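You operate a simulated robot arm through the tools that you are given. There is no shell and no other tool.

The job below is to be done with a simulated two-armed robot. You get a single attempt, and the scene is never put back.

Task
Tie the bright silver coil with two bands on the turning plate and put the blue clip on it.
Fine: set the plate lever to 2 between the bands; leave the tying arm up.

The check looks at the end state, three seconds after you hand in, the way a careful person would. Anything else that was tipped, shoved, dropped, spilled or broken makes it a failure.

Robot
Two 7-joint arms with fingered hands on one trunk, on a base that drives. Base frame: it is fixed to the floor where the robot stands at the start and does not move with it; the origin is under the middle of the robot, x ahead of it, y to its left, z up. Units: cm, rad, N and s.
The left shoulder is at the start at [8, 19.8, 149.4], the right one opposite. With the tool pointing down near the work surface each hand reaches from about 10 to 72 cm from the robot's upright axis, wherever it stands, measured 20 degrees to its own side. Places, roughly: blue clip, green clip, orange clip, red clip, whit [-350, -50, 100]; bright silver coil, dark grey coil [-300, 25, 75]; copper coil [-300, 0, 25]; face of the turning plate [-320, -10, 90]; red plate lever [-300, -10, 90]. Payload 4 kg a hand.
The TCP of each hand is the grasp point between the finger pads, 2.6 cm short of the fingertips. In the tool frame z runs along the fingers and y along their closing line. The gripper opens to 13.2 cm. The gripper's body begins 7.3 cm behind the TCP. The gripper is a hand of 4 fingers: y runs from the thumb to the fingers, the wrist lies at [0, 0, -23.9] in the tool frame, and closing takes about 1.5 s.
Orientation is told as [roll, pitch, yaw] about the base's x, y, z axes, in that order, counted from this pose: with the fingers straight down and closing along the base's y, the tool's x points along the base's -x, its y along +y and its z along -z.

Tools
- The arms move only by the tool move_arm. It takes "left_targets", "right_targets" or both (then of equal length, played together; a hand with none holds still); each is a list of rows, each a list of 6 numbers: the shift along the tool's x, y, z in cm, then the turn, a rotation vector about the tool's x, y, z in rad. In form: [[x, y, z, wx, wy, wz], ...]. A call has 1 to 20 rows; each row is the pose to reach, as a shift and turn from the pose commanded when the call began, along the tool's axes at that moment. "left_jaw" and "right_jaw" are, for a hand that has rows, the opening, from 0 (shut) to 1 (fully open), set as the call begins (left out, the last holds). Each row takes 0.2 s and may step no farther than 5 cm and 0.15 rad from the row before; otherwise, or with a gripper value out of range, the whole call is refused. Where a pose cannot be reached the arm comes as near as it can. A force on the tool above 90 N (or 10 N above the force at the start of the call, whichever is more), or a blocked arm, ends the call early, and 0.2 s more pass. The fingers move at their own pace (about 7.2 cm/s each) and stop on an object; they squeeze with about 33 N. The grip force told is the motor's: it shows also when the fingers shut on nothing. Time passes only in rows, and 0.2 s behind the last, so rows that repeat a pose let the fingers close. The reply holds the time, the measured pose of the TCP, the force on the tool along the base axes, the opening and the grip force, in the units named above and with some noise, with the torque about the TCP (base axes, N m) and any sound that the robot's microphone picked up.
- Cameras (640 x 400 px; columns grow to the right, rows downward): "scene" is now at [11.1, 0.71, 165.67]; the picture's right is [0.10, -0.99, 0.00], its down [-0.72, -0.07, -0.69] and it looks along [0.69, 0.07, -0.72] (base axes); focal length 250 px, centre (320, 200). "left" rides on the left gripper at [-6.8, 0.2, -9.7] in its tool frame; the picture's right is [-0.03, -1.00, 0.00], its down [0.82, -0.02, -0.58] and it looks along [0.58, -0.01, 0.82] (tool axes); focal length 270 px, centre (320, 200). "right" rides on the right gripper at [6.8, 0.2, -9.7] in its tool frame; the picture's right is [-0.03, 1.00, 0.00], its down [-0.82, -0.02, -0.58] and it looks along [-0.58, -0.01, 0.82] (tool axes); focal length 270 px, centre (320, 200). There is no depth. A picture from a camera that has moved, and an enlarged one, comes with that camera's place and axes in the base frame and with its lens.
- snapshot(camera): a new picture of that camera. No time passes.
- slide_trunk(by): slides the trunk up (or, below 0, down) by that many cm; the arms and the scene camera ride with it, the base frame stays. It gives what a move gives, with no picture.
- drive_base(legs): drives the robot by 1 to 6 legs, each [ahead, left, turn to the left] in cm, cm and rad, along the robot's own axes; the way and the turn of a leg run together, so that a leg with both is an arc; at most 150 cm and 3.142 rad a leg. The arms and the cameras ride along, it lands a little off, and it stops where it bumps. It gives what a move gives.
- finger_targets(finger1, finger2, finger3, thumb_bend, hand): sets how far each is bent, from 0 (flat) to 1 (curled in); at 0.3 the hand is open as for a grip, at 0.7 the pads meet at the TCP. One left out holds its place. A second passes; each finger stops where it meets its share of the squeeze, and holds until it gets a number again. A gripper value or a shape takes the hand back. It gives what a move gives, with no picture; readings hold the bend of each and the force on the fingers (four entries, about 0 where the hand has none), thumb and palm.
- set_grasp(shape, hand): the hand has 4 fingers and takes this shape, open, in about a second: jaw (thumb against the fingers, like two jaws); tri (thumb and two fingers); tip (a fingertip pinch); poke (one finger out to press); point (the index stretched); flat (the hand flat); cup (the hand cupped); fist (a fist). The gripper value then closes the fingers along that shape, each until it touches; the sizes above hold for jaw. It gives what a move gives, with no picture.
- head_to(pan, tilt): turns the head with the scene camera to pan (to the left, within 1.501 rad either way) and tilt (down, from -0.506 to 1.204), counted from straight ahead of the robot. It gives what a move gives.
- close_up(camera, box): a new picture of the part [left, top, right, bottom] of that camera's present view, enlarged. No time passes.
- close_job(): hands the job in; it is judged then, once.

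Places have to be worked out from the pictures, the camera data and where the tool is seen. Open the grippers and draw the arms clear of the work before you hand the job in, unless the task says otherwise.

The tools are called as a command line: name --argument value ..., lists and objects as JSON in quotes. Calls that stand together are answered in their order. move_arm: Moves the arms, as the interface text tells. Its arguments: {"type":"object","properties":{"left_targets":{"type":"array","items":{"type":"array","items":{"type":"number"}}},"left_jaw":{"type":"number"},"right_targets":{"type":"array","items":{"type":"array","items":{"type":"number"}}},"right_jaw":{"type":"number"}},"required":[]} The other tools are called the same way: slide_trunk (by) slides the trunk up or down; set_grasp (shape, hand) gives the hand a shape; finger_targets (finger1, finger2, finger3, thumb_bend, hand) moves the fingers one by one; drive_base (legs) drives the base; head_to (pan, tilt) turns the head that bears the scene camera; snapshot (camera) takes a picture; close_up (camera, box) takes an enlarged picture of a part of a camera's view; close_job () hands the job in.

At the start:

```text
t: 0.0
left_eef_pos: [35.51, 15.58, 105.85]
left_ee_rot: [0.0, 0.0, 0.0]
left_wrist_force: [-1.0, -0.4, -0.2]
left_wrist_torque: [-0.02, 0.02, 0.01]
left_opening: 13.2
left_finger_force: 0.0
left_shape: jaw
left_bend: [0.3, 0.3, 0.3, 0.3]
left_finger forces: [0.0, 0.0, 0.0, 0.1, 0.0, 0.1]
right_eef_pos: [35.53, -15.39, 103.89]
right_ee_rot: [0.0, 0.0, 0.001]
right_wrist_force: [0.1, 0.4, -0.2]
right_wrist_torque: [0.0, 0.01, 0.01]
right_opening: 13.19
right_finger_force: 0.0
right_shape: jaw
right_bend: [0.3, 0.3, 0.3, 0.3]
right_finger forces: [0.0, 0.0, 0.0, 0.0, 0.1, 0.0]
trunk travel left (down, up): [-80.3, 3.7]
robot x, y, heading: [-0.13, -0.21, 0.001]
head pan, tilt: [0.103, 0.808]
```

scene: 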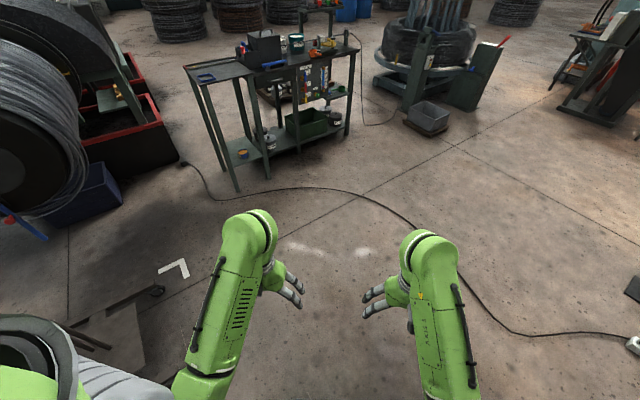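
right: 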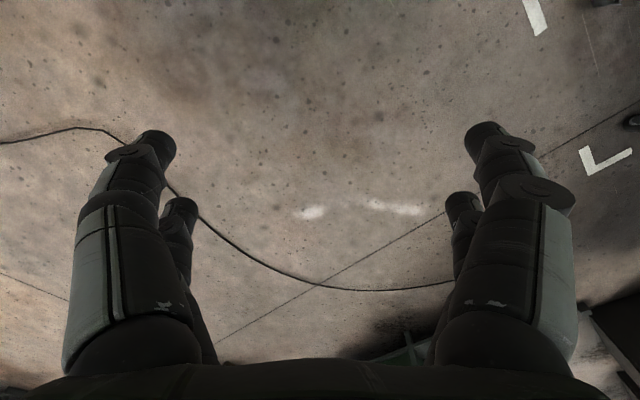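
left: 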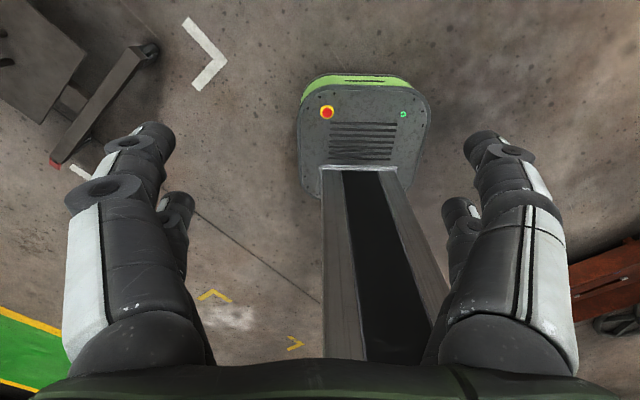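

The opening pictures show the workshop ahead of the robot, while the listed places (coils, plate, clips) lie about 3 m behind it. I turn the head to the left as far as it goes to begin looking there.

head_to --pan 1.5 --tilt 0.4

snapshot --camera "scene"

```text
t: 1.5
left_eef_pos: [35.53, 15.56, 105.93]
left_ee_rot: [0.0, 0.0, -0.001]
left_wrist_force: [0.0, -0.3, -0.4]
left_wrist_torque: [-0.02, 0.02, 0.0]
left_opening: 13.19
left_finger_force: 0.2
left_shape: jaw
left_bend: [0.3, 0.3, 0.3, 0.3]
left_finger forces: [0.0, 0.1, 0.0, 0.0, 0.1, 0.1]
right_eef_pos: [35.6, -15.36, 103.83]
right_ee_rot: [0.0, 0.0, 0.001]
right_wrist_force: [-0.6, 0.4, 0.5]
right_wrist_torque: [-0.01, 0.0, 0.0]
right_opening: 13.18
right_finger_force: 0.0
right_shape: jaw
right_bend: [0.3, 0.3, 0.3, 0.3]
right_finger forces: [0.1, 0.0, 0.0, 0.0, 0.0, 0.0]
trunk travel left (down, up): [-80.3, 3.7]
robot x, y, heading: [0.12, 0.24, -0.001]
head pan, tilt: [1.499, 0.4]
```

```text
taken
camera scene: at [3.79, 9.13, 169.25], right [1.0, -0.07, 0.0], down [-0.03, -0.39, -0.92], along [0.07, 0.92, -0.39], focal length 250 px, centre (320, 200)
```

scene: 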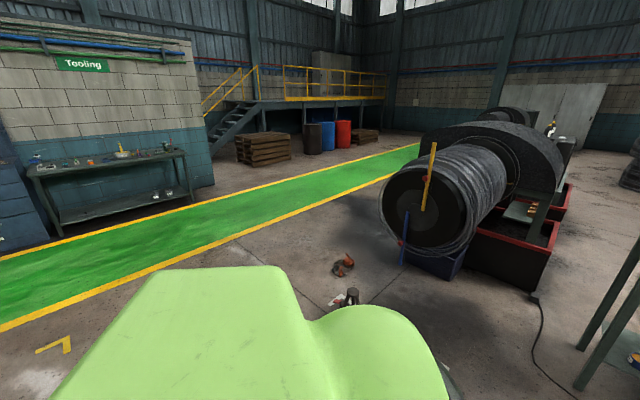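

The left side shows a walkway and a wire payoff, with nothing close to the base but the thing on the floor near the front left. I look to the right side before turning.

head_to --pan -1.5 --tilt 0.5

snapshot --camera "scene"

```text
t: 4.1
left_eef_pos: [35.53, 15.63, 105.82]
left_ee_rot: [0.001, 0.0, -0.001]
left_wrist_force: [-0.7, 0.6, 0.4]
left_wrist_torque: [-0.02, 0.0, -0.01]
left_opening: 13.2
left_finger_force: 0.0
left_shape: jaw
left_bend: [0.3, 0.3, 0.3, 0.3]
left_finger forces: [0.1, 0.1, 0.0, 0.0, 0.0, 0.0]
right_eef_pos: [35.54, -15.39, 103.8]
right_ee_rot: [-0.001, 0.0, 0.001]
right_wrist_force: [0.3, 0.2, -0.2]
right_wrist_torque: [0.02, -0.02, -0.01]
right_opening: 13.17
right_finger_force: 0.0
right_shape: jaw
right_bend: [0.3, 0.3, 0.3, 0.3]
right_finger forces: [0.1, 0.0, 0.1, 0.1, 0.0, 0.0]
trunk travel left (down, up): [-80.3, 3.7]
robot x, y, heading: [0.33, -0.11, -0.001]
head pan, tilt: [-1.499, 0.499]
```

```text
taken
camera scene: at [3.77, -9.19, 168.34], right [-1.0, -0.07, 0.0], down [-0.03, 0.48, -0.88], along [0.06, -0.88, -0.48], focal length 250 px, centre (320, 200)
```

scene: 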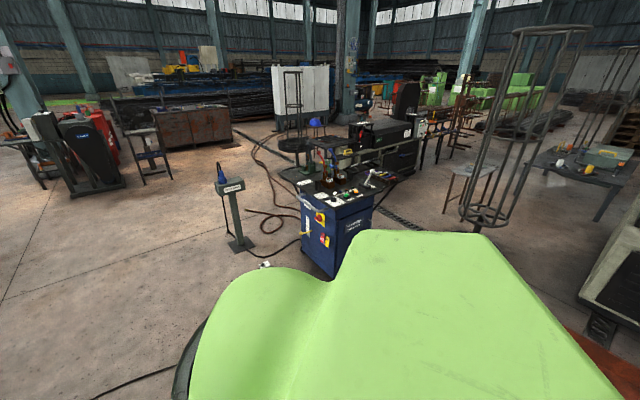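

Both sides are clear near the base (nearest things about 1 m away), so I turn the robot in place by half a turn to face the work, with the head straight ahead afterwards.

drive_base --legs '[[0, 0, 1.5708], [0, 0, 1.5708]]'

head_to --pan 0 --tilt 0.4

snapshot --camera "scene"

```text
t: 12.2
left_eef_pos: [-35.12, -16.56, 105.74]
left_ee_rot: [-0.001, 0.0, -3.116]
left_wrist_force: [-0.4, 0.4, 0.0]
left_wrist_torque: [-0.01, -0.01, -0.02]
left_opening: 13.19
left_finger_force: 0.0
left_shape: jaw
left_bend: [0.3, 0.3, 0.3, 0.3]
left_finger forces: [0.0, 0.0, 0.1, 0.1, 0.0, 0.0]
right_eef_pos: [-35.98, 14.41, 103.95]
right_ee_rot: [0.002, -0.001, -3.114]
right_wrist_force: [0.4, 0.5, 1.0]
right_wrist_torque: [-0.02, 0.0, -0.02]
right_opening: 13.22
right_finger_force: 0.1
right_shape: jaw
right_bend: [0.3, 0.3, 0.3, 0.3]
right_finger forces: [0.0, 0.0, 0.1, 0.0, 0.1, 0.1]
trunk travel left (down, up): [-80.3, 3.7]
robot x, y, heading: [0.02, -0.07, -3.113]
head pan, tilt: [-1.499, 0.499]
```

```text
t: 13.8
left_eef_pos: [-35.07, -16.61, 105.78]
left_ee_rot: [0.001, 0.001, -3.116]
left_wrist_force: [-0.2, 0.3, 0.5]
left_wrist_torque: [0.01, 0.02, 0.04]
left_opening: 13.22
left_finger_force: 0.1
left_shape: jaw
left_bend: [0.3, 0.3, 0.3, 0.3]
left_finger forces: [0.1, 0.0, 0.0, 0.0, 0.0, 0.0]
right_eef_pos: [-36.02, 14.5, 103.74]
right_ee_rot: [0.0, -0.001, -3.114]
right_wrist_force: [-1.0, -0.4, -0.7]
right_wrist_torque: [0.0, -0.02, 0.03]
right_opening: 13.17
right_finger_force: 0.0
right_shape: jaw
right_bend: [0.3, 0.3, 0.3, 0.3]
right_finger forces: [0.0, 0.1, 0.1, 0.1, 0.1, 0.0]
trunk travel left (down, up): [-80.3, 3.7]
robot x, y, heading: [-0.04, -0.68, -3.113]
head pan, tilt: [0.0, 0.4]
```

```text
taken
camera scene: at [-12.16, -0.43, 169.25], right [-0.03, 1.0, 0.0], down [0.39, 0.01, -0.92], along [-0.92, -0.02, -0.39], focal length 250 px, centre (320, 200)
```

scene: 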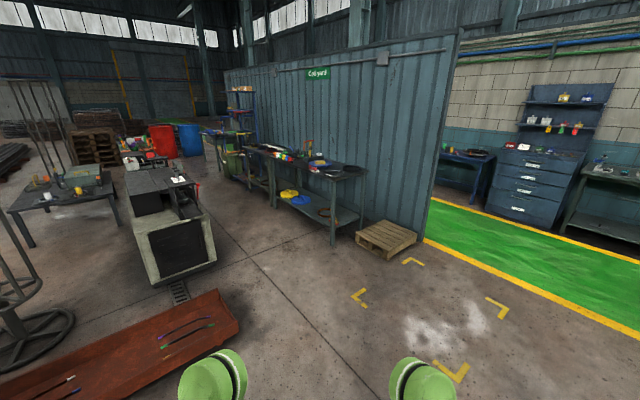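

Ahead stands a bench against a wall with a "Coil yard" sign and a shelf below with coils. I enlarge it.

close_up --camera "scene" --box '[220, 120, 380, 220]'

close_up --camera "scene" --box '[190, 80, 310, 210]'

close_up --camera "scene" --box '[100, 130, 260, 290]'

```text
4.00 times, centred on (300, 170) of scene
camera zoom: at [-12.16, -0.43, 169.25], right [-0.03, 1.0, 0.0], down [0.39, 0.01, -0.92], along [-0.92, -0.02, -0.39], focal length 998 px, centre (400, 320)
```

zoom: 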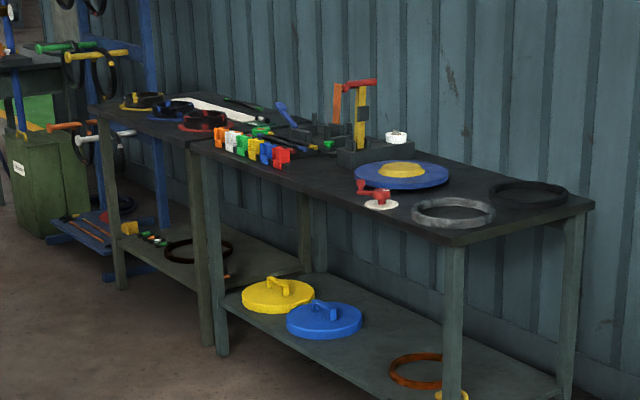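

```text
3.08 times, centred on (250, 145) of scene
camera zoom: at [-12.16, -0.43, 169.25], right [-0.03, 1.0, 0.0], down [0.39, 0.01, -0.92], along [-0.92, -0.02, -0.39], focal length 768 px, centre (535, 369)
```

zoom: 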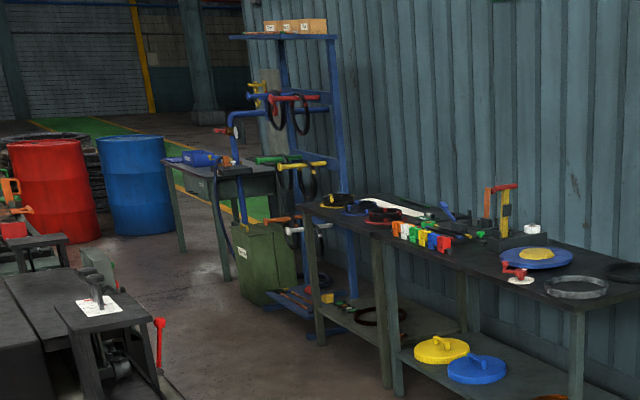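

```text
2.50 times, centred on (180, 210) of scene
camera zoom: at [-12.16, -0.43, 169.25], right [-0.03, 1.0, 0.0], down [0.39, 0.01, -0.92], along [-0.92, -0.02, -0.39], focal length 624 px, centre (670, 175)
```

zoom: 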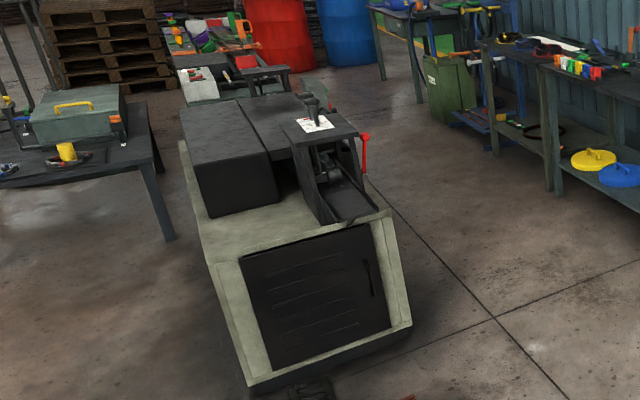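

The bench: bright silver coil at about (-286, 6), dark coil behind it, the blue turning plate with yellow hub at about (-316, -9), the red crank lever with a white dial in front, the tying arm (yellow post, red handle) to its left, and the clip row at about (-342, -55). I drive 170 cm ahead along the free floor first.

drive_base --legs '[[85, 0, 0], [85, 0, 0]]'

head_to --pan 0 --tilt 0.6

snapshot --camera "scene"

```text
t: 22.5
left_eef_pos: [-206.16, -20.53, 105.78]
left_ee_rot: [0.0, -0.002, -3.119]
left_wrist_force: [0.7, 0.3, -0.7]
left_wrist_torque: [-0.03, -0.01, 0.03]
left_opening: 13.19
left_finger_force: 0.0
left_shape: jaw
left_bend: [0.3, 0.3, 0.3, 0.3]
left_finger forces: [0.0, 0.1, 0.1, 0.0, 0.0, 0.0]
right_eef_pos: [-207.02, 10.43, 103.89]
right_ee_rot: [0.0, -0.001, -3.121]
right_wrist_force: [-0.1, 0.6, -0.2]
right_wrist_torque: [-0.01, 0.01, -0.01]
right_opening: 13.2
right_finger_force: 0.1
right_shape: jaw
right_bend: [0.3, 0.3, 0.3, 0.3]
right_finger forces: [0.1, 0.0, 0.0, 0.1, 0.0, 0.0]
trunk travel left (down, up): [-80.3, 3.7]
robot x, y, heading: [-171.29, -4.25, -3.121]
head pan, tilt: [0.0, 0.4]
```

```text
t: 23.2
left_eef_pos: [-206.21, -20.52, 105.86]
left_ee_rot: [0.001, -0.002, -3.121]
left_wrist_force: [-0.3, -0.8, -0.7]
left_wrist_torque: [0.0, 0.03, -0.04]
left_opening: 13.16
left_finger_force: 0.2
left_shape: jaw
left_bend: [0.3, 0.3, 0.3, 0.3]
left_finger forces: [0.1, 0.0, 0.0, 0.1, 0.1, 0.0]
right_eef_pos: [-207.05, 10.45, 103.91]
right_ee_rot: [0.001, 0.0, -3.12]
right_wrist_force: [0.2, 0.5, -0.2]
right_wrist_torque: [0.0, 0.01, 0.0]
right_opening: 13.19
right_finger_force: 0.1
right_shape: jaw
right_bend: [0.3, 0.3, 0.3, 0.3]
right_finger forces: [0.0, 0.0, 0.1, 0.0, 0.0, 0.1]
trunk travel left (down, up): [-80.3, 3.7]
robot x, y, heading: [-170.92, -4.17, -3.12]
head pan, tilt: [0.0, 0.6]
```

```text
taken
camera scene: at [-182.86, -4.52, 167.44], right [-0.02, 1.0, 0.0], down [0.56, 0.01, -0.83], along [-0.83, -0.02, -0.56], focal length 250 px, centre (320, 200)
```

scene: 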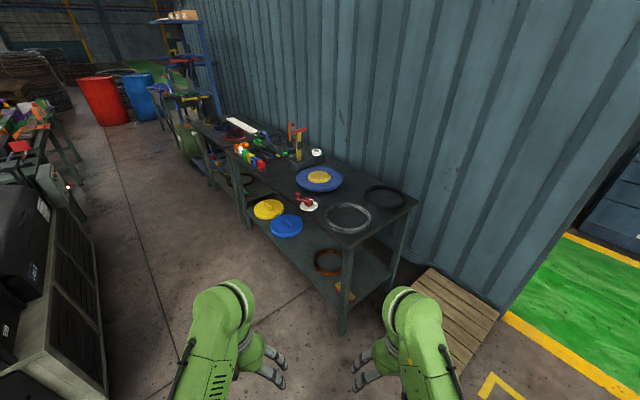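

Now nearer the bench, I enlarge the bench top to read the mechanism and measure the corners.

close_up --camera "scene" --box '[180, 100, 430, 256]'

close_up --camera "scene" --box '[220, 110, 350, 210]'

close_up --camera "scene" --box '[0, 150, 140, 400]'

```text
2.56 times, centred on (305, 178) of scene
camera zoom: at [-182.86, -4.52, 167.44], right [-0.02, 1.0, 0.0], down [0.56, 0.01, -0.83], along [-0.83, -0.02, -0.56], focal length 639 px, centre (358, 256)
```

zoom: 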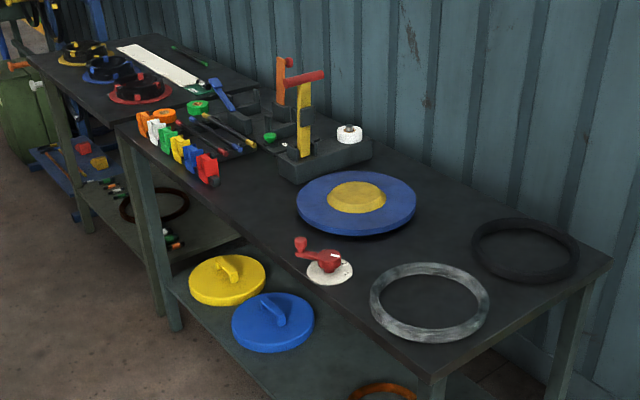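

```text
4.00 times, centred on (285, 160) of scene
camera zoom: at [-182.86, -4.52, 167.44], right [-0.02, 1.0, 0.0], down [0.56, 0.01, -0.83], along [-0.83, -0.02, -0.56], focal length 998 px, centre (460, 360)
```

zoom: 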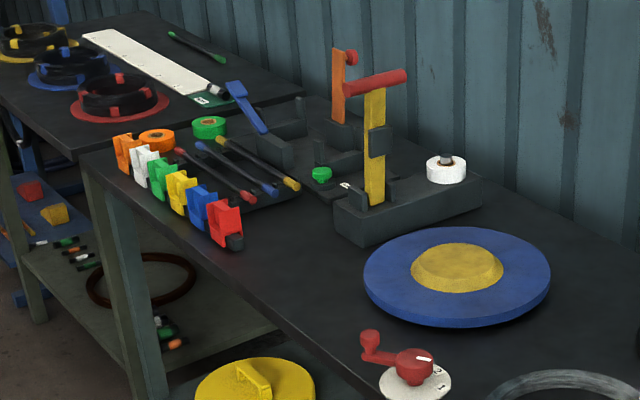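

```text
1.60 times, centred on (70, 275) of scene
camera zoom: at [-182.86, -4.52, 167.44], right [-0.02, 1.0, 0.0], down [0.56, 0.01, -0.83], along [-0.83, -0.02, -0.56], focal length 399 px, centre (720, 80)
```

zoom: 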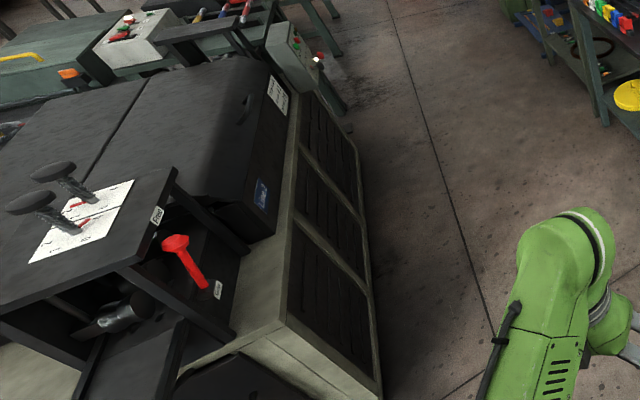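

From the two views the bench top is at about z≈83, its front edge running from (-269, 7) toward (-380, -89). I drive to a stand about 43 cm in front of the edge, between coil and clips, then turn to face the bench squarely.

drive_base --legs '[[52, 23.5, 0], [53, 23.5, 0], [0, 0, -0.89]]'

head_to --pan 0 --tilt 0.9

snapshot --camera "scene"

```text
t: 31.8
left_eef_pos: [-311.54, -35.52, 105.82]
left_ee_rot: [0.0, 0.0, 2.268]
left_wrist_force: [-0.4, 0.6, -1.1]
left_wrist_torque: [-0.05, 0.02, 0.03]
left_opening: 13.22
left_finger_force: 0.0
left_shape: jaw
left_bend: [0.3, 0.3, 0.3, 0.3]
left_finger forces: [0.1, 0.0, 0.0, 0.0, 0.1, 0.0]
right_eef_pos: [-287.74, -15.74, 103.89]
right_ee_rot: [0.001, 0.001, 2.27]
right_wrist_force: [0.1, -0.1, 0.3]
right_wrist_torque: [0.01, 0.03, 0.0]
right_opening: 13.21
right_finger_force: 0.1
right_shape: jaw
right_bend: [0.3, 0.3, 0.3, 0.3]
right_finger forces: [0.0, 0.0, 0.0, 0.0, 0.1, 0.0]
trunk travel left (down, up): [-80.3, 3.7]
robot x, y, heading: [-276.94, -53.04, 2.271]
head pan, tilt: [0.0, 0.6]
```

```text
t: 32.6
left_eef_pos: [-311.34, -35.66, 105.82]
left_ee_rot: [0.0, 0.001, 2.269]
left_wrist_force: [0.5, 0.2, -0.7]
left_wrist_torque: [-0.01, -0.02, -0.03]
left_opening: 13.19
left_finger_force: 0.0
left_shape: jaw
left_bend: [0.3, 0.3, 0.3, 0.3]
left_finger forces: [0.0, 0.1, 0.1, 0.1, 0.0, 0.1]
right_eef_pos: [-287.71, -15.61, 103.72]
right_ee_rot: [-0.002, 0.001, 2.269]
right_wrist_force: [0.3, -0.6, 0.7]
right_wrist_torque: [-0.01, -0.02, -0.04]
right_opening: 13.17
right_finger_force: 0.0
right_shape: jaw
right_bend: [0.3, 0.3, 0.3, 0.3]
right_finger forces: [0.0, 0.0, 0.1, 0.0, 0.0, 0.1]
trunk travel left (down, up): [-80.3, 3.7]
robot x, y, heading: [-276.59, -52.73, 2.27]
head pan, tilt: [0.0, 0.901]
```

```text
taken
camera scene: at [-283.32, -44.82, 164.96], right [0.77, 0.64, 0.0], down [0.5, -0.6, -0.62], along [-0.4, 0.48, -0.78], focal length 250 px, centre (320, 200)
```

scene: 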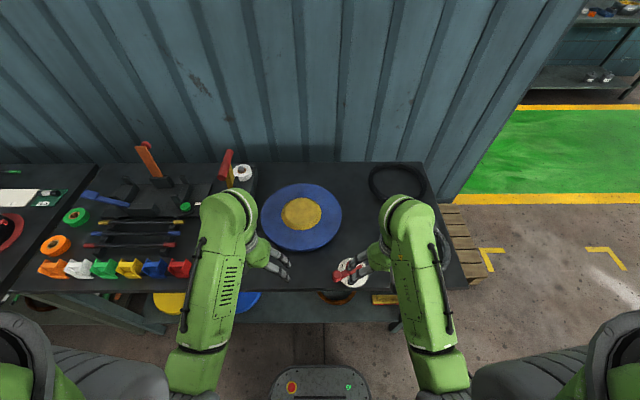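

The robot now faces the bench squarely: plate ahead, coil to the right partly hidden by the right arm, clips to the left. The right hand camera looks ahead over the bench, so I take its picture and enlarge the scene view.

snapshot --camera "right"

close_up --camera "scene" --box '[20, 130, 280, 300]'

close_up --camera "scene" --box '[240, 140, 480, 310]'

```text
taken
camera right: at [-283.43, -20.91, 113.39], right [-0.78, -0.62, 0.0], down [-0.51, 0.64, 0.58], along [-0.36, 0.45, -0.82], focal length 270 px, centre (320, 200)
```

right: 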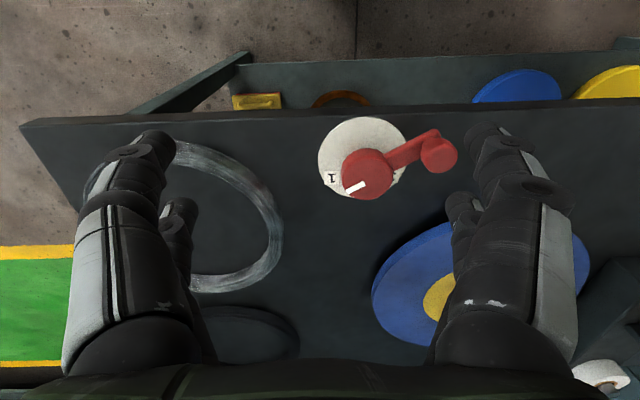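

```text
2.35 times, centred on (150, 215) of scene
camera zoom: at [-283.32, -44.82, 164.96], right [0.77, 0.64, 0.0], down [0.5, -0.6, -0.62], along [-0.4, 0.48, -0.78], focal length 587 px, centre (720, 165)
```

zoom: 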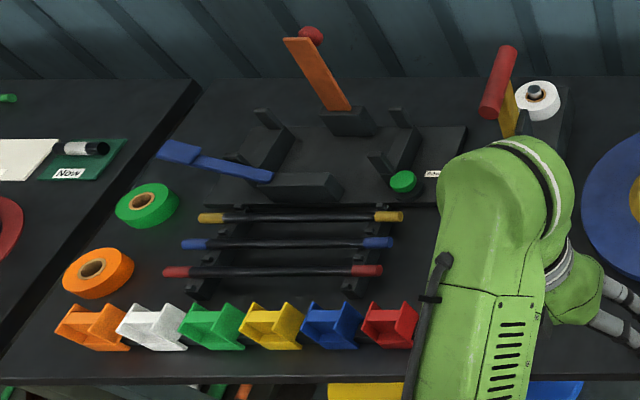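

```text
2.35 times, centred on (360, 225) of scene
camera zoom: at [-283.32, -44.82, 164.96], right [0.77, 0.64, 0.0], down [0.5, -0.6, -0.62], along [-0.4, 0.48, -0.78], focal length 587 px, centre (226, 141)
```

zoom: 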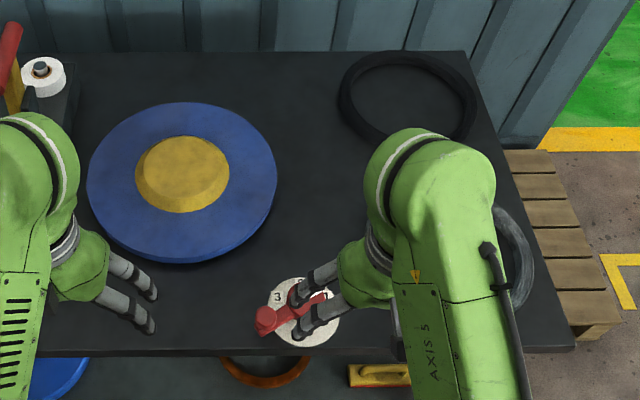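

The scene shows the dial with 1-2-3 around the red crank and the tying station behind the left arm. I draw both arms outward, back and slightly up to get a clear view.

move_arm --left_targets '[[1.5, 3.5, -1.5, 0, 0, 0], [3, 7, -3, 0, 0, 0], [4.5, 10.5, -4.5, 0, 0, 0], [6, 14, -6, 0, 0, 0], [7.5, 17.5, -7, 0, 0, 0], [9, 21, -7, 0, 0, 0]]' --right_targets '[[1.5, -3.5, -1.5, 0, 0, 0], [3, -7, -3, 0, 0, 0], [4.5, -10.5, -4.5, 0, 0, 0], [6, -14, -6, 0, 0, 0], [7.5, -17.5, -7, 0, 0, 0], [9, -21, -7, 0, 0, 0]]'

snapshot --camera "scene"

snapshot --camera "right"

snapshot --camera "left"

```text
t: 33.5
left_eef_pos: [-315.2, -42.33, 106.22]
left_ee_rot: [0.002, -0.004, 2.155]
left_wrist_force: [-0.1, -0.4, 0.4]
left_wrist_torque: [0.01, -0.03, 0.01]
left_opening: 13.21
left_finger_force: 0.1
left_shape: jaw
left_bend: [0.3, 0.3, 0.3, 0.3]
left_finger forces: [0.0, 0.0, 0.0, 0.0, 0.0, 0.0]
left hand out of reach, approached as far as the arm can: row 1, 2, 3, 4
right_eef_pos: [-280.19, -13.13, 107.26]
right_ee_rot: [-0.004, -0.012, 2.503]
right_wrist_force: [0.4, 0.0, 0.4]
right_wrist_torque: [0.01, -0.05, -0.01]
right_opening: 13.18
right_finger_force: 0.1
right_shape: jaw
right_bend: [0.3, 0.3, 0.3, 0.3]
right_finger forces: [0.1, 0.0, 0.0, 0.0, 0.0, 0.1]
right hand out of reach, approached as far as the arm can: row 3, 4
trunk travel left (down, up): [-80.3, 3.7]
robot x, y, heading: [-276.98, -52.76, 2.266]
head pan, tilt: [0.0, 0.901]
stopped in row 4 (right hand): the arm was blocked; the commanded pose is now the measured one
```

```text
taken
camera scene: at [-283.45, -44.67, 164.91], right [0.77, 0.64, 0.0], down [0.5, -0.6, -0.62], along [-0.4, 0.47, -0.78], focal length 250 px, centre (320, 200)
```

scene: 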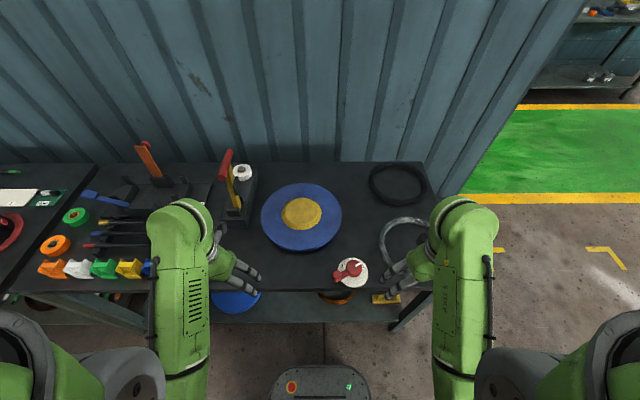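

```text
taken
camera right: at [-274.74, -17.33, 116.79], right [-0.61, -0.79, 0.0], down [-0.64, 0.5, 0.59], along [-0.46, 0.36, -0.81], focal length 270 px, centre (320, 200)
```

right: 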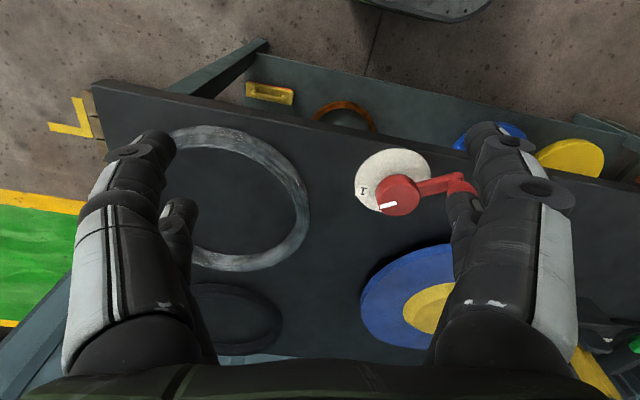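

```text
taken
camera left: at [-318.96, -36.88, 115.98], right [0.82, 0.57, 0.0], down [0.47, -0.67, 0.58], along [0.33, -0.47, -0.82], focal length 270 px, centre (320, 200)
```

left: 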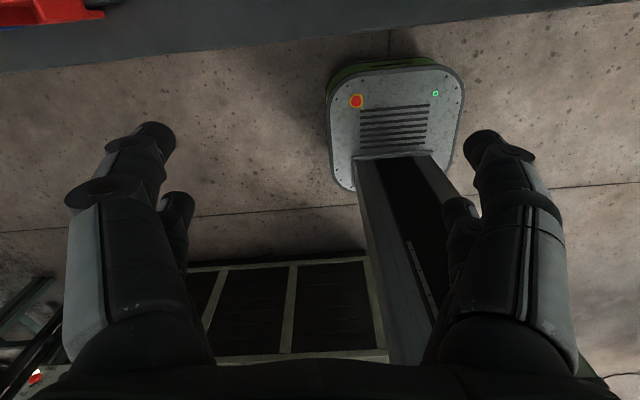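

The arms cannot go farther out at this height, but the view is now clear. I enlarge the tying station, the dial and the coil.

close_up --camera "scene" --box '[190, 130, 320, 260]'

close_up --camera "scene" --box '[310, 230, 390, 300]'

close_up --camera "scene" --box '[240, 140, 460, 300]'

close_up --camera "right" --box '[330, 130, 500, 240]'

```text
3.08 times, centred on (255, 195) of scene
camera zoom: at [-283.45, -44.67, 164.91], right [0.77, 0.64, 0.0], down [0.5, -0.6, -0.62], along [-0.4, 0.47, -0.78], focal length 768 px, centre (520, 215)
```

zoom: 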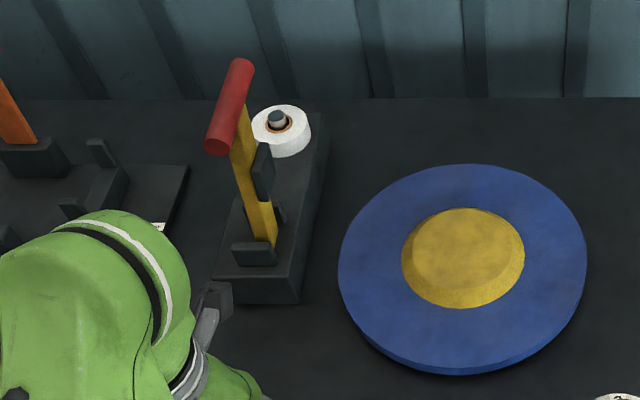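

```text
5.71 times, centred on (350, 265) of scene
camera zoom: at [-283.45, -44.67, 164.91], right [0.77, 0.64, 0.0], down [0.5, -0.6, -0.62], along [-0.4, 0.47, -0.78], focal length 1426 px, centre (149, -171)
```

zoom: 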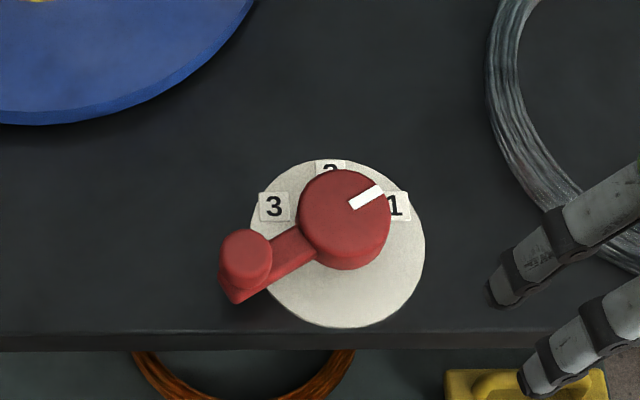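

```text
2.50 times, centred on (350, 220) of scene
camera zoom: at [-283.45, -44.67, 164.91], right [0.77, 0.64, 0.0], down [0.5, -0.6, -0.62], along [-0.4, 0.47, -0.78], focal length 624 px, centre (245, 150)
```

zoom: 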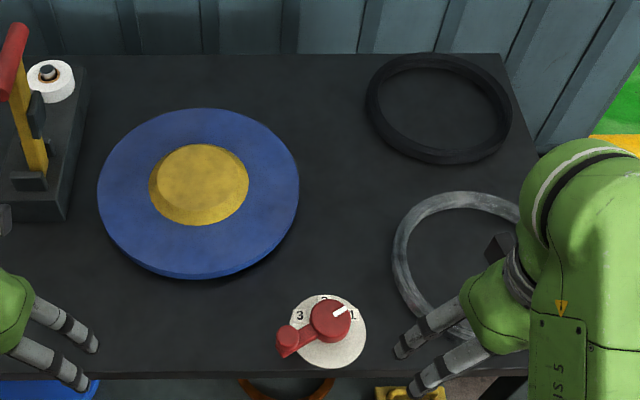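

```text
3.64 times, centred on (415, 185) of right
camera zoom: at [-274.74, -17.33, 116.79], right [-0.61, -0.79, 0.0], down [-0.64, 0.5, 0.59], along [-0.46, 0.36, -0.81], focal length 983 px, centre (-26, 254)
```

zoom: 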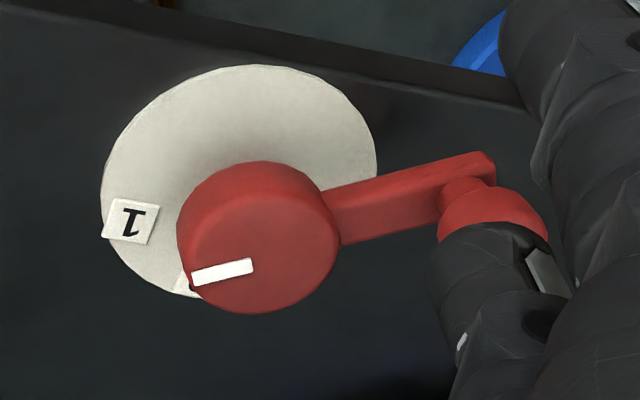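

The dial pointer is at 1, with 2 straight away from the robot, so the crank must go 60° counter-clockwise between the ties. The coil lies about 53 cm ahead and 31 cm to the right; I drive sideways so that it is straight ahead for a two-handed grip.

drive_base --legs '[[0, -31.5, 0]]'

snapshot --camera "scene"

```text
t: 35.6
left_eef_pos: [-291.26, -22.57, 106.21]
left_ee_rot: [-0.002, -0.001, 2.148]
left_wrist_force: [0.1, 0.2, 0.3]
left_wrist_torque: [-0.02, -0.01, 0.01]
left_opening: 13.19
left_finger_force: 0.2
left_shape: jaw
left_bend: [0.3, 0.3, 0.3, 0.3]
left_finger forces: [0.1, 0.0, 0.0, 0.1, 0.0, 0.0]
right_eef_pos: [-256.18, 6.49, 107.38]
right_ee_rot: [-0.004, -0.01, 2.5]
right_wrist_force: [-0.2, -0.7, -0.1]
right_wrist_torque: [0.01, 0.0, 0.0]
right_opening: 13.19
right_finger_force: 0.1
right_shape: jaw
right_bend: [0.3, 0.3, 0.3, 0.3]
right_finger forces: [0.0, 0.0, 0.1, 0.1, 0.0, 0.0]
trunk travel left (down, up): [-80.3, 3.7]
robot x, y, heading: [-252.56, -33.25, 2.263]
head pan, tilt: [0.0, 0.901]
```

```text
taken
camera scene: at [-259.68, -25.09, 164.96], right [0.77, 0.64, 0.0], down [0.5, -0.6, -0.62], along [-0.4, 0.48, -0.78], focal length 250 px, centre (320, 200)
```

scene: 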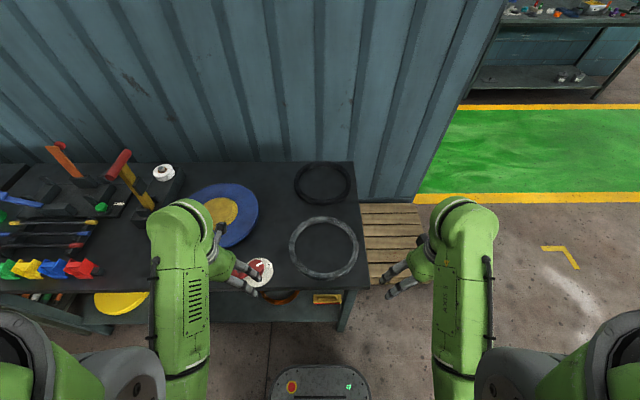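

The coil is now straight ahead. I enlarge it to measure ring size and thickness.

close_up --camera "scene" --box '[275, 200, 375, 290]'

snapshot --camera "right"

```text
4.44 times, centred on (325, 245) of scene
camera zoom: at [-259.68, -25.09, 164.96], right [0.77, 0.64, 0.0], down [0.5, -0.6, -0.62], along [-0.4, 0.48, -0.78], focal length 1109 px, centre (298, 0)
```

zoom: 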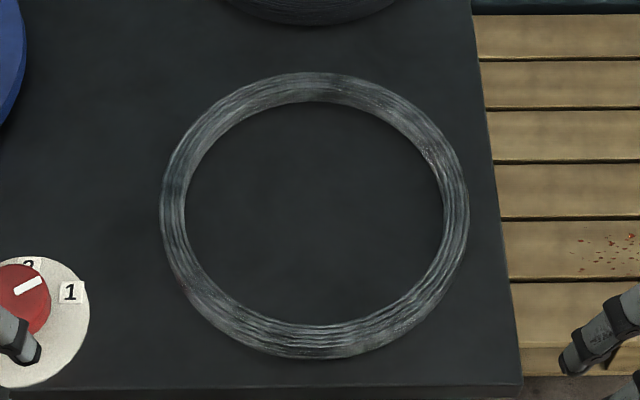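

```text
taken
camera right: at [-250.76, 2.3, 116.87], right [-0.62, -0.79, -0.01], down [-0.64, 0.5, 0.59], along [-0.46, 0.37, -0.81], focal length 270 px, centre (320, 200)
```

right: 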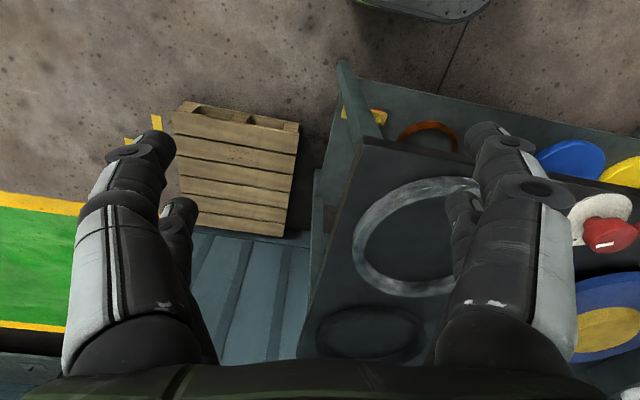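

The ring measures about 25 cm outside, 20.6 inside, centred at roughly 53 cm ahead and 1.3 cm right. I bring both hands over its left and right sides, squared to the robot, staying at z≈101.

move_arm --left_targets '[[-3.64, -1.75, 0.87, 0, 0, -0.019], [-7.28, -3.5, 1.73, 0, 0, -0.038], [-10.93, -5.26, 2.6, 0, 0, -0.058], [-14.57, -7.0, 3.47, 0, 0, -0.077], [-18.2, -8.76, 4.33, 0, 0, -0.096], [-21.85, -10.51, 5.2, 0, 0, -0.115], [-21.85, -10.51, 5.2, 0, 0, -0.115]]' --right_targets '[[-3.71, 0.81, 1.07, 0, 0, 0.04], [-7.42, 1.62, 2.13, 0, 0, 0.079], [-11.13, 2.43, 3.2, 0, 0, 0.119], [-14.84, 3.24, 4.27, 0, 0, 0.158], [-18.55, 4.05, 5.33, 0, 0, 0.198], [-22.26, 4.86, 6.4, 0, 0, 0.237], [-22.26, 4.86, 6.4, 0, 0, 0.237]]'

snapshot --camera "scene"

snapshot --camera "right"

snapshot --camera "left"

```text
t: 37.2
left_eef_pos: [-294.1, 1.46, 101.2]
left_ee_rot: [0.002, -0.005, 2.262]
left_wrist_force: [0.4, 0.6, -0.1]
left_wrist_torque: [-0.01, 0.04, 0.0]
left_opening: 13.2
left_finger_force: 0.0
left_shape: jaw
left_bend: [0.3, 0.3, 0.3, 0.3]
left_finger forces: [0.0, 0.0, 0.1, 0.1, 0.0, 0.0]
right_eef_pos: [-276.89, 16.02, 101.01]
right_ee_rot: [0.0, -0.012, 2.261]
right_wrist_force: [0.1, 0.3, -0.1]
right_wrist_torque: [0.03, 0.01, -0.03]
right_opening: 13.15
right_finger_force: 0.2
right_shape: jaw
right_bend: [0.3, 0.3, 0.3, 0.3]
right_finger forces: [0.0, 0.0, 0.0, 0.0, 0.1, 0.0]
trunk travel left (down, up): [-80.3, 3.7]
robot x, y, heading: [-252.58, -32.86, 2.26]
head pan, tilt: [0.0, 0.901]
```

```text
taken
camera scene: at [-259.26, -24.91, 164.96], right [0.77, 0.64, 0.0], down [0.5, -0.6, -0.62], along [-0.4, 0.48, -0.78], focal length 250 px, centre (320, 200)
```

scene: 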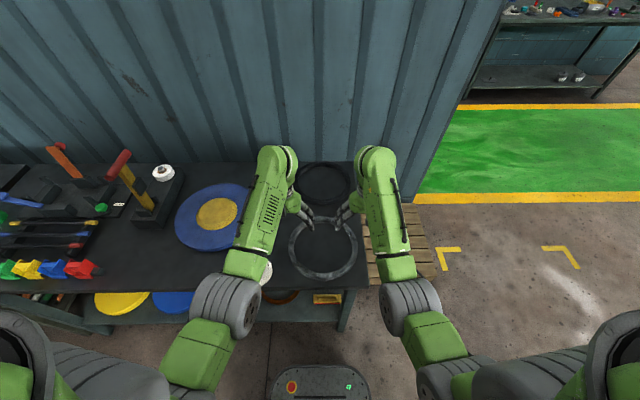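

```text
taken
camera right: at [-272.56, 10.72, 110.57], right [-0.79, -0.62, 0.0], down [-0.5, 0.64, 0.59], along [-0.36, 0.46, -0.81], focal length 270 px, centre (320, 200)
```

right: 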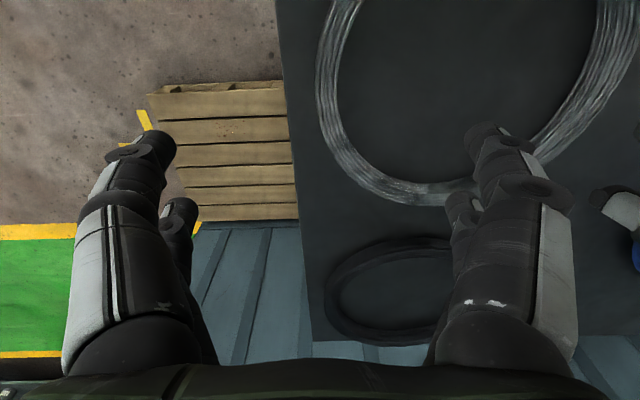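

```text
taken
camera left: at [-298.51, 6.52, 110.99], right [0.75, 0.66, 0.0], down [0.54, -0.61, 0.58], along [0.38, -0.43, -0.82], focal length 270 px, centre (320, 200)
```

left: 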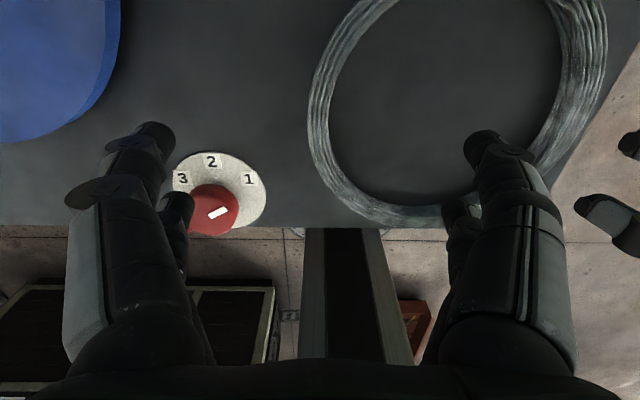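

The hand cameras put the ring's sides almost under both TCPs (left hand needs +0.15 cm outward, right +0.66 cm left, both about 1 cm toward the robot). I narrow the openings a bit and lower both hands to z≈92 for a check.

move_arm --left_targets '[[0.5, 0.1, 3, 0, 0, 0], [0.9, 0.15, 6, 0, 0, 0], [0.9, 0.15, 9, 0, 0, 0], [0.9, 0.15, 9, 0, 0, 0]]' --right_targets '[[0.5, 0.3, 3, 0, 0, 0], [1.1, 0.66, 6, 0, 0, 0], [1.1, 0.66, 9, 0, 0, 0], [1.1, 0.66, 9, 0, 0, 0]]' --left_jaw 0.6 --right_jaw 0.6

snapshot --camera "right"

snapshot --camera "left"

snapshot --camera "scene"

```text
t: 38.2
left_eef_pos: [-293.95, 0.82, 92.03]
left_ee_rot: [0.002, -0.002, 2.264]
left_wrist_force: [-0.3, -0.6, 0.2]
left_wrist_torque: [-0.04, 0.0, 0.0]
left_opening: 7.96
left_finger_force: 0.1
left_shape: jaw
left_bend: [0.71, 0.71, 0.71, 0.7]
left_finger forces: [0.1, 0.1, 0.1, 0.1, 0.0, 0.0]
right_eef_pos: [-276.73, 14.8, 92.06]
right_ee_rot: [0.0, -0.013, 2.263]
right_wrist_force: [-0.3, -0.5, -0.8]
right_wrist_torque: [0.03, 0.0, 0.01]
right_opening: 7.94
right_finger_force: 0.0
right_shape: jaw
right_bend: [0.71, 0.71, 0.71, 0.7]
right_finger forces: [0.0, 0.0, 0.0, 0.0, 0.0, 0.0]
trunk travel left (down, up): [-80.3, 3.7]
robot x, y, heading: [-252.85, -32.91, 2.265]
head pan, tilt: [0.0, 0.901]
```

```text
taken
camera right: at [-272.42, 9.51, 101.53], right [-0.79, -0.62, 0.0], down [-0.5, 0.64, 0.59], along [-0.36, 0.46, -0.81], focal length 270 px, centre (320, 200)
```

right: 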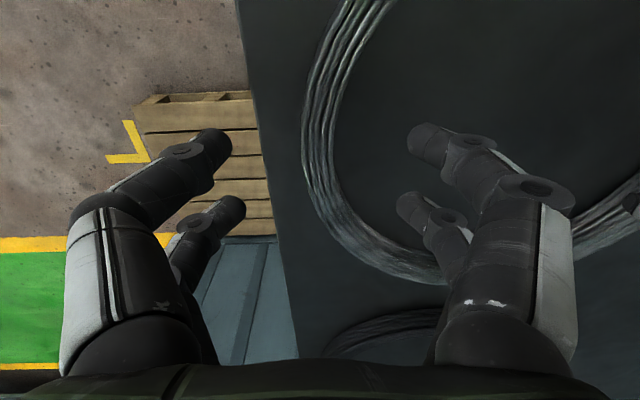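

```text
taken
camera left: at [-298.3, 5.97, 101.86], right [0.75, 0.66, 0.0], down [0.54, -0.61, 0.58], along [0.38, -0.43, -0.82], focal length 270 px, centre (320, 200)
```

left: 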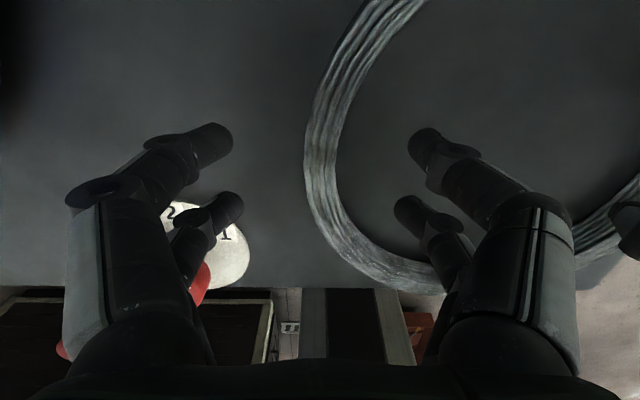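

```text
taken
camera scene: at [-259.44, -24.78, 164.94], right [0.77, 0.64, 0.0], down [0.5, -0.6, -0.62], along [-0.4, 0.48, -0.78], focal length 250 px, centre (320, 200)
```

scene: 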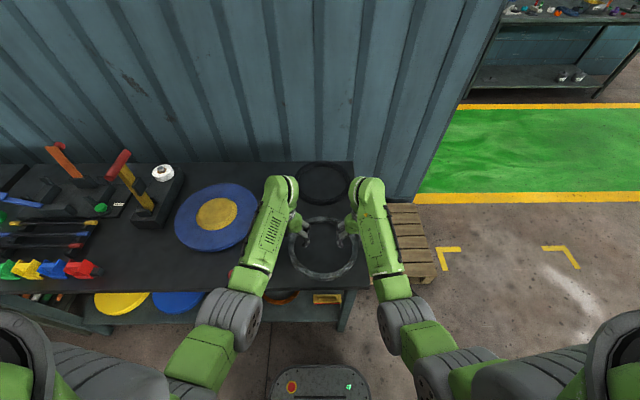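

Both hands straddle the ring's wire bundle centrally (within about 0.2 cm); the ring's centre line is roughly 1 cm nearer the robot. I shift both 1 cm back and lower to TCP z≈88.6, then look.

move_arm --left_targets '[[1, 0, 1.5, 0, 0, 0], [1, 0, 3.4, 0, 0, 0], [1, 0, 3.4, 0, 0, 0]]' --right_targets '[[1, 0, 1.5, 0, 0.006, 0], [1, 0, 3.4, 0, 0.012, 0], [1, 0, 3.4, 0, 0.012, 0]]'

snapshot --camera "right"

snapshot --camera "left"

close_up --camera "scene" --box '[260, 180, 390, 300]'

```text
t: 39.0
left_eef_pos: [-293.18, 0.19, 88.79]
left_ee_rot: [0.002, -0.006, 2.264]
left_wrist_force: [-0.3, 0.6, 4.8]
left_wrist_torque: [-0.01, -0.08, 0.01]
left_opening: 7.96
left_finger_force: 0.1
left_shape: jaw
left_bend: [0.71, 0.71, 0.71, 0.7]
left_finger forces: [0.1, 1.2, 2.4, 0.0, 0.1, 0.0]
right_eef_pos: [-276.22, 14.12, 88.64]
right_ee_rot: [-0.001, 0.001, 2.262]
right_wrist_force: [-0.2, 0.4, 0.8]
right_wrist_torque: [0.02, 0.03, -0.02]
right_opening: 7.98
right_finger_force: 0.1
right_shape: jaw
right_bend: [0.71, 0.71, 0.71, 0.7]
right_finger forces: [0.3, 0.1, 0.0, 0.1, 0.1, 0.0]
trunk travel left (down, up): [-80.3, 3.7]
robot x, y, heading: [-252.79, -32.55, 2.264]
head pan, tilt: [0.0, 0.901]
```

```text
taken
camera right: at [-271.78, 8.87, 98.31], right [-0.79, -0.62, 0.0], down [-0.51, 0.64, 0.58], along [-0.36, 0.45, -0.82], focal length 270 px, centre (320, 200)
```

right: 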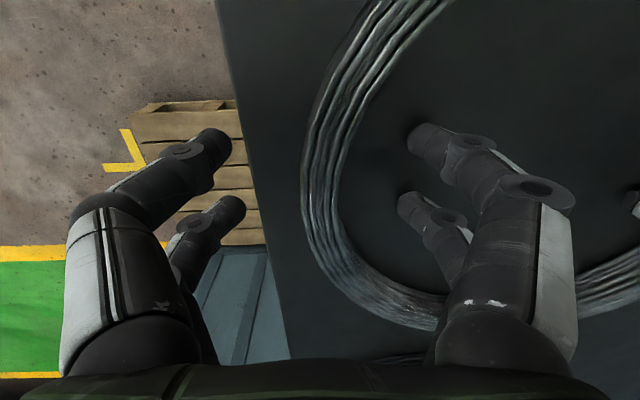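

```text
taken
camera left: at [-297.55, 5.14, 98.44], right [0.75, 0.66, 0.0], down [0.54, -0.62, 0.57], along [0.38, -0.43, -0.82], focal length 270 px, centre (320, 200)
```

left: 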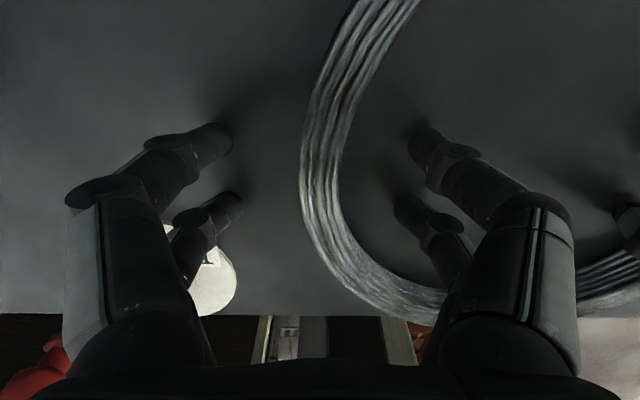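

```text
3.33 times, centred on (325, 240) of scene
camera zoom: at [-259.33, -24.88, 164.96], right [0.77, 0.64, 0.0], down [0.5, -0.6, -0.62], along [-0.4, 0.48, -0.78], focal length 832 px, centre (303, 67)
```

zoom: 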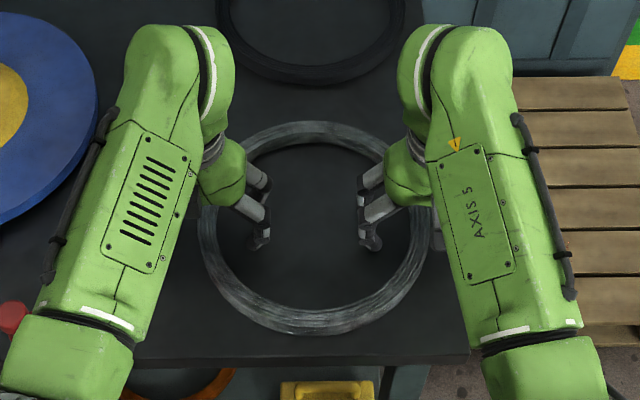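

The left fingertips just touch the bench (about 5 N) at TCP z≈88.7, so the bench top is at about z=86; both hands are centred on the wire bundle. I lift 0.2 cm and close both hands on the ring.

move_arm --left_targets '[[0, 0, -0.2, 0, 0, 0], [0, 0, -0.2, 0, 0, 0], [0, 0, -0.2, 0, 0, 0], [0, 0, -0.2, 0, 0, 0], [0, 0, -0.2, 0, 0, 0], [0, 0, -0.2, 0, 0, 0], [0, 0, -0.2, 0, 0, 0]]' --right_targets '[[0, 0, -0.1, 0, 0, 0], [0, 0, -0.1, 0, 0, 0], [0, 0, -0.1, 0, 0, 0], [0, 0, -0.1, 0, 0, 0], [0, 0, -0.1, 0, 0, 0], [0, 0, -0.1, 0, 0, 0], [0, 0, -0.1, 0, 0, 0]]' --left_jaw 0 --right_jaw 0

snapshot --camera "right"

snapshot --camera "left"

```text
t: 40.6
left_eef_pos: [-293.11, 0.19, 88.96]
left_ee_rot: [-0.001, -0.002, 2.264]
left_wrist_force: [11.1, 10.6, 9.4]
left_wrist_torque: [0.63, -0.2, -0.28]
left_opening: 0.75
left_finger_force: 32.8
left_shape: jaw
left_bend: [0.75, 0.76, 0.77, 0.7]
left_finger forces: [27.9, 24.1, 23.0, 0.0, 50.7, 0.0]
right_eef_pos: [-276.05, 14.24, 88.74]
right_ee_rot: [0.002, 0.002, 2.264]
right_wrist_force: [-8.9, -6.2, -0.7]
right_wrist_torque: [-0.16, 0.26, 0.08]
right_opening: 0.69
right_finger_force: 33.0
right_shape: jaw
right_bend: [0.73, 0.72, 0.73, 0.69]
right_finger forces: [33.2, 33.4, 26.0, 0.0, 28.2, 0.0]
trunk travel left (down, up): [-80.3, 3.7]
robot x, y, heading: [-252.97, -33.02, 2.255]
head pan, tilt: [0.0, 0.901]
```

```text
taken
camera right: at [-271.75, 8.9, 98.39], right [-0.79, -0.62, 0.0], down [-0.51, 0.64, 0.58], along [-0.36, 0.45, -0.82], focal length 270 px, centre (320, 200)
```

right: 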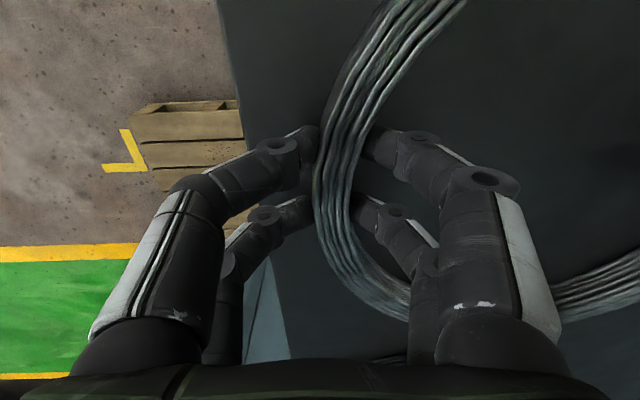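

```text
taken
camera left: at [-297.5, 5.22, 98.68], right [0.75, 0.66, 0.0], down [0.54, -0.62, 0.57], along [0.38, -0.43, -0.82], focal length 270 px, centre (320, 200)
```

left: 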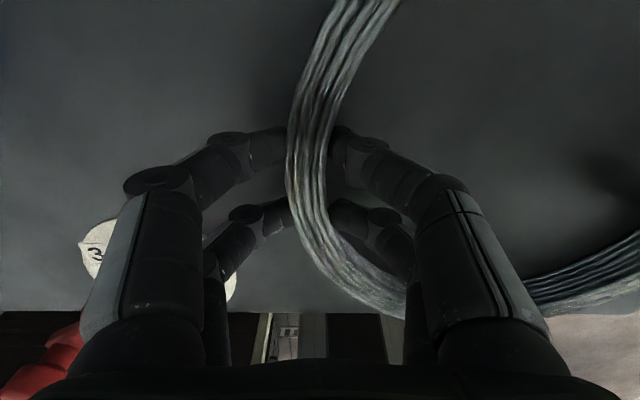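

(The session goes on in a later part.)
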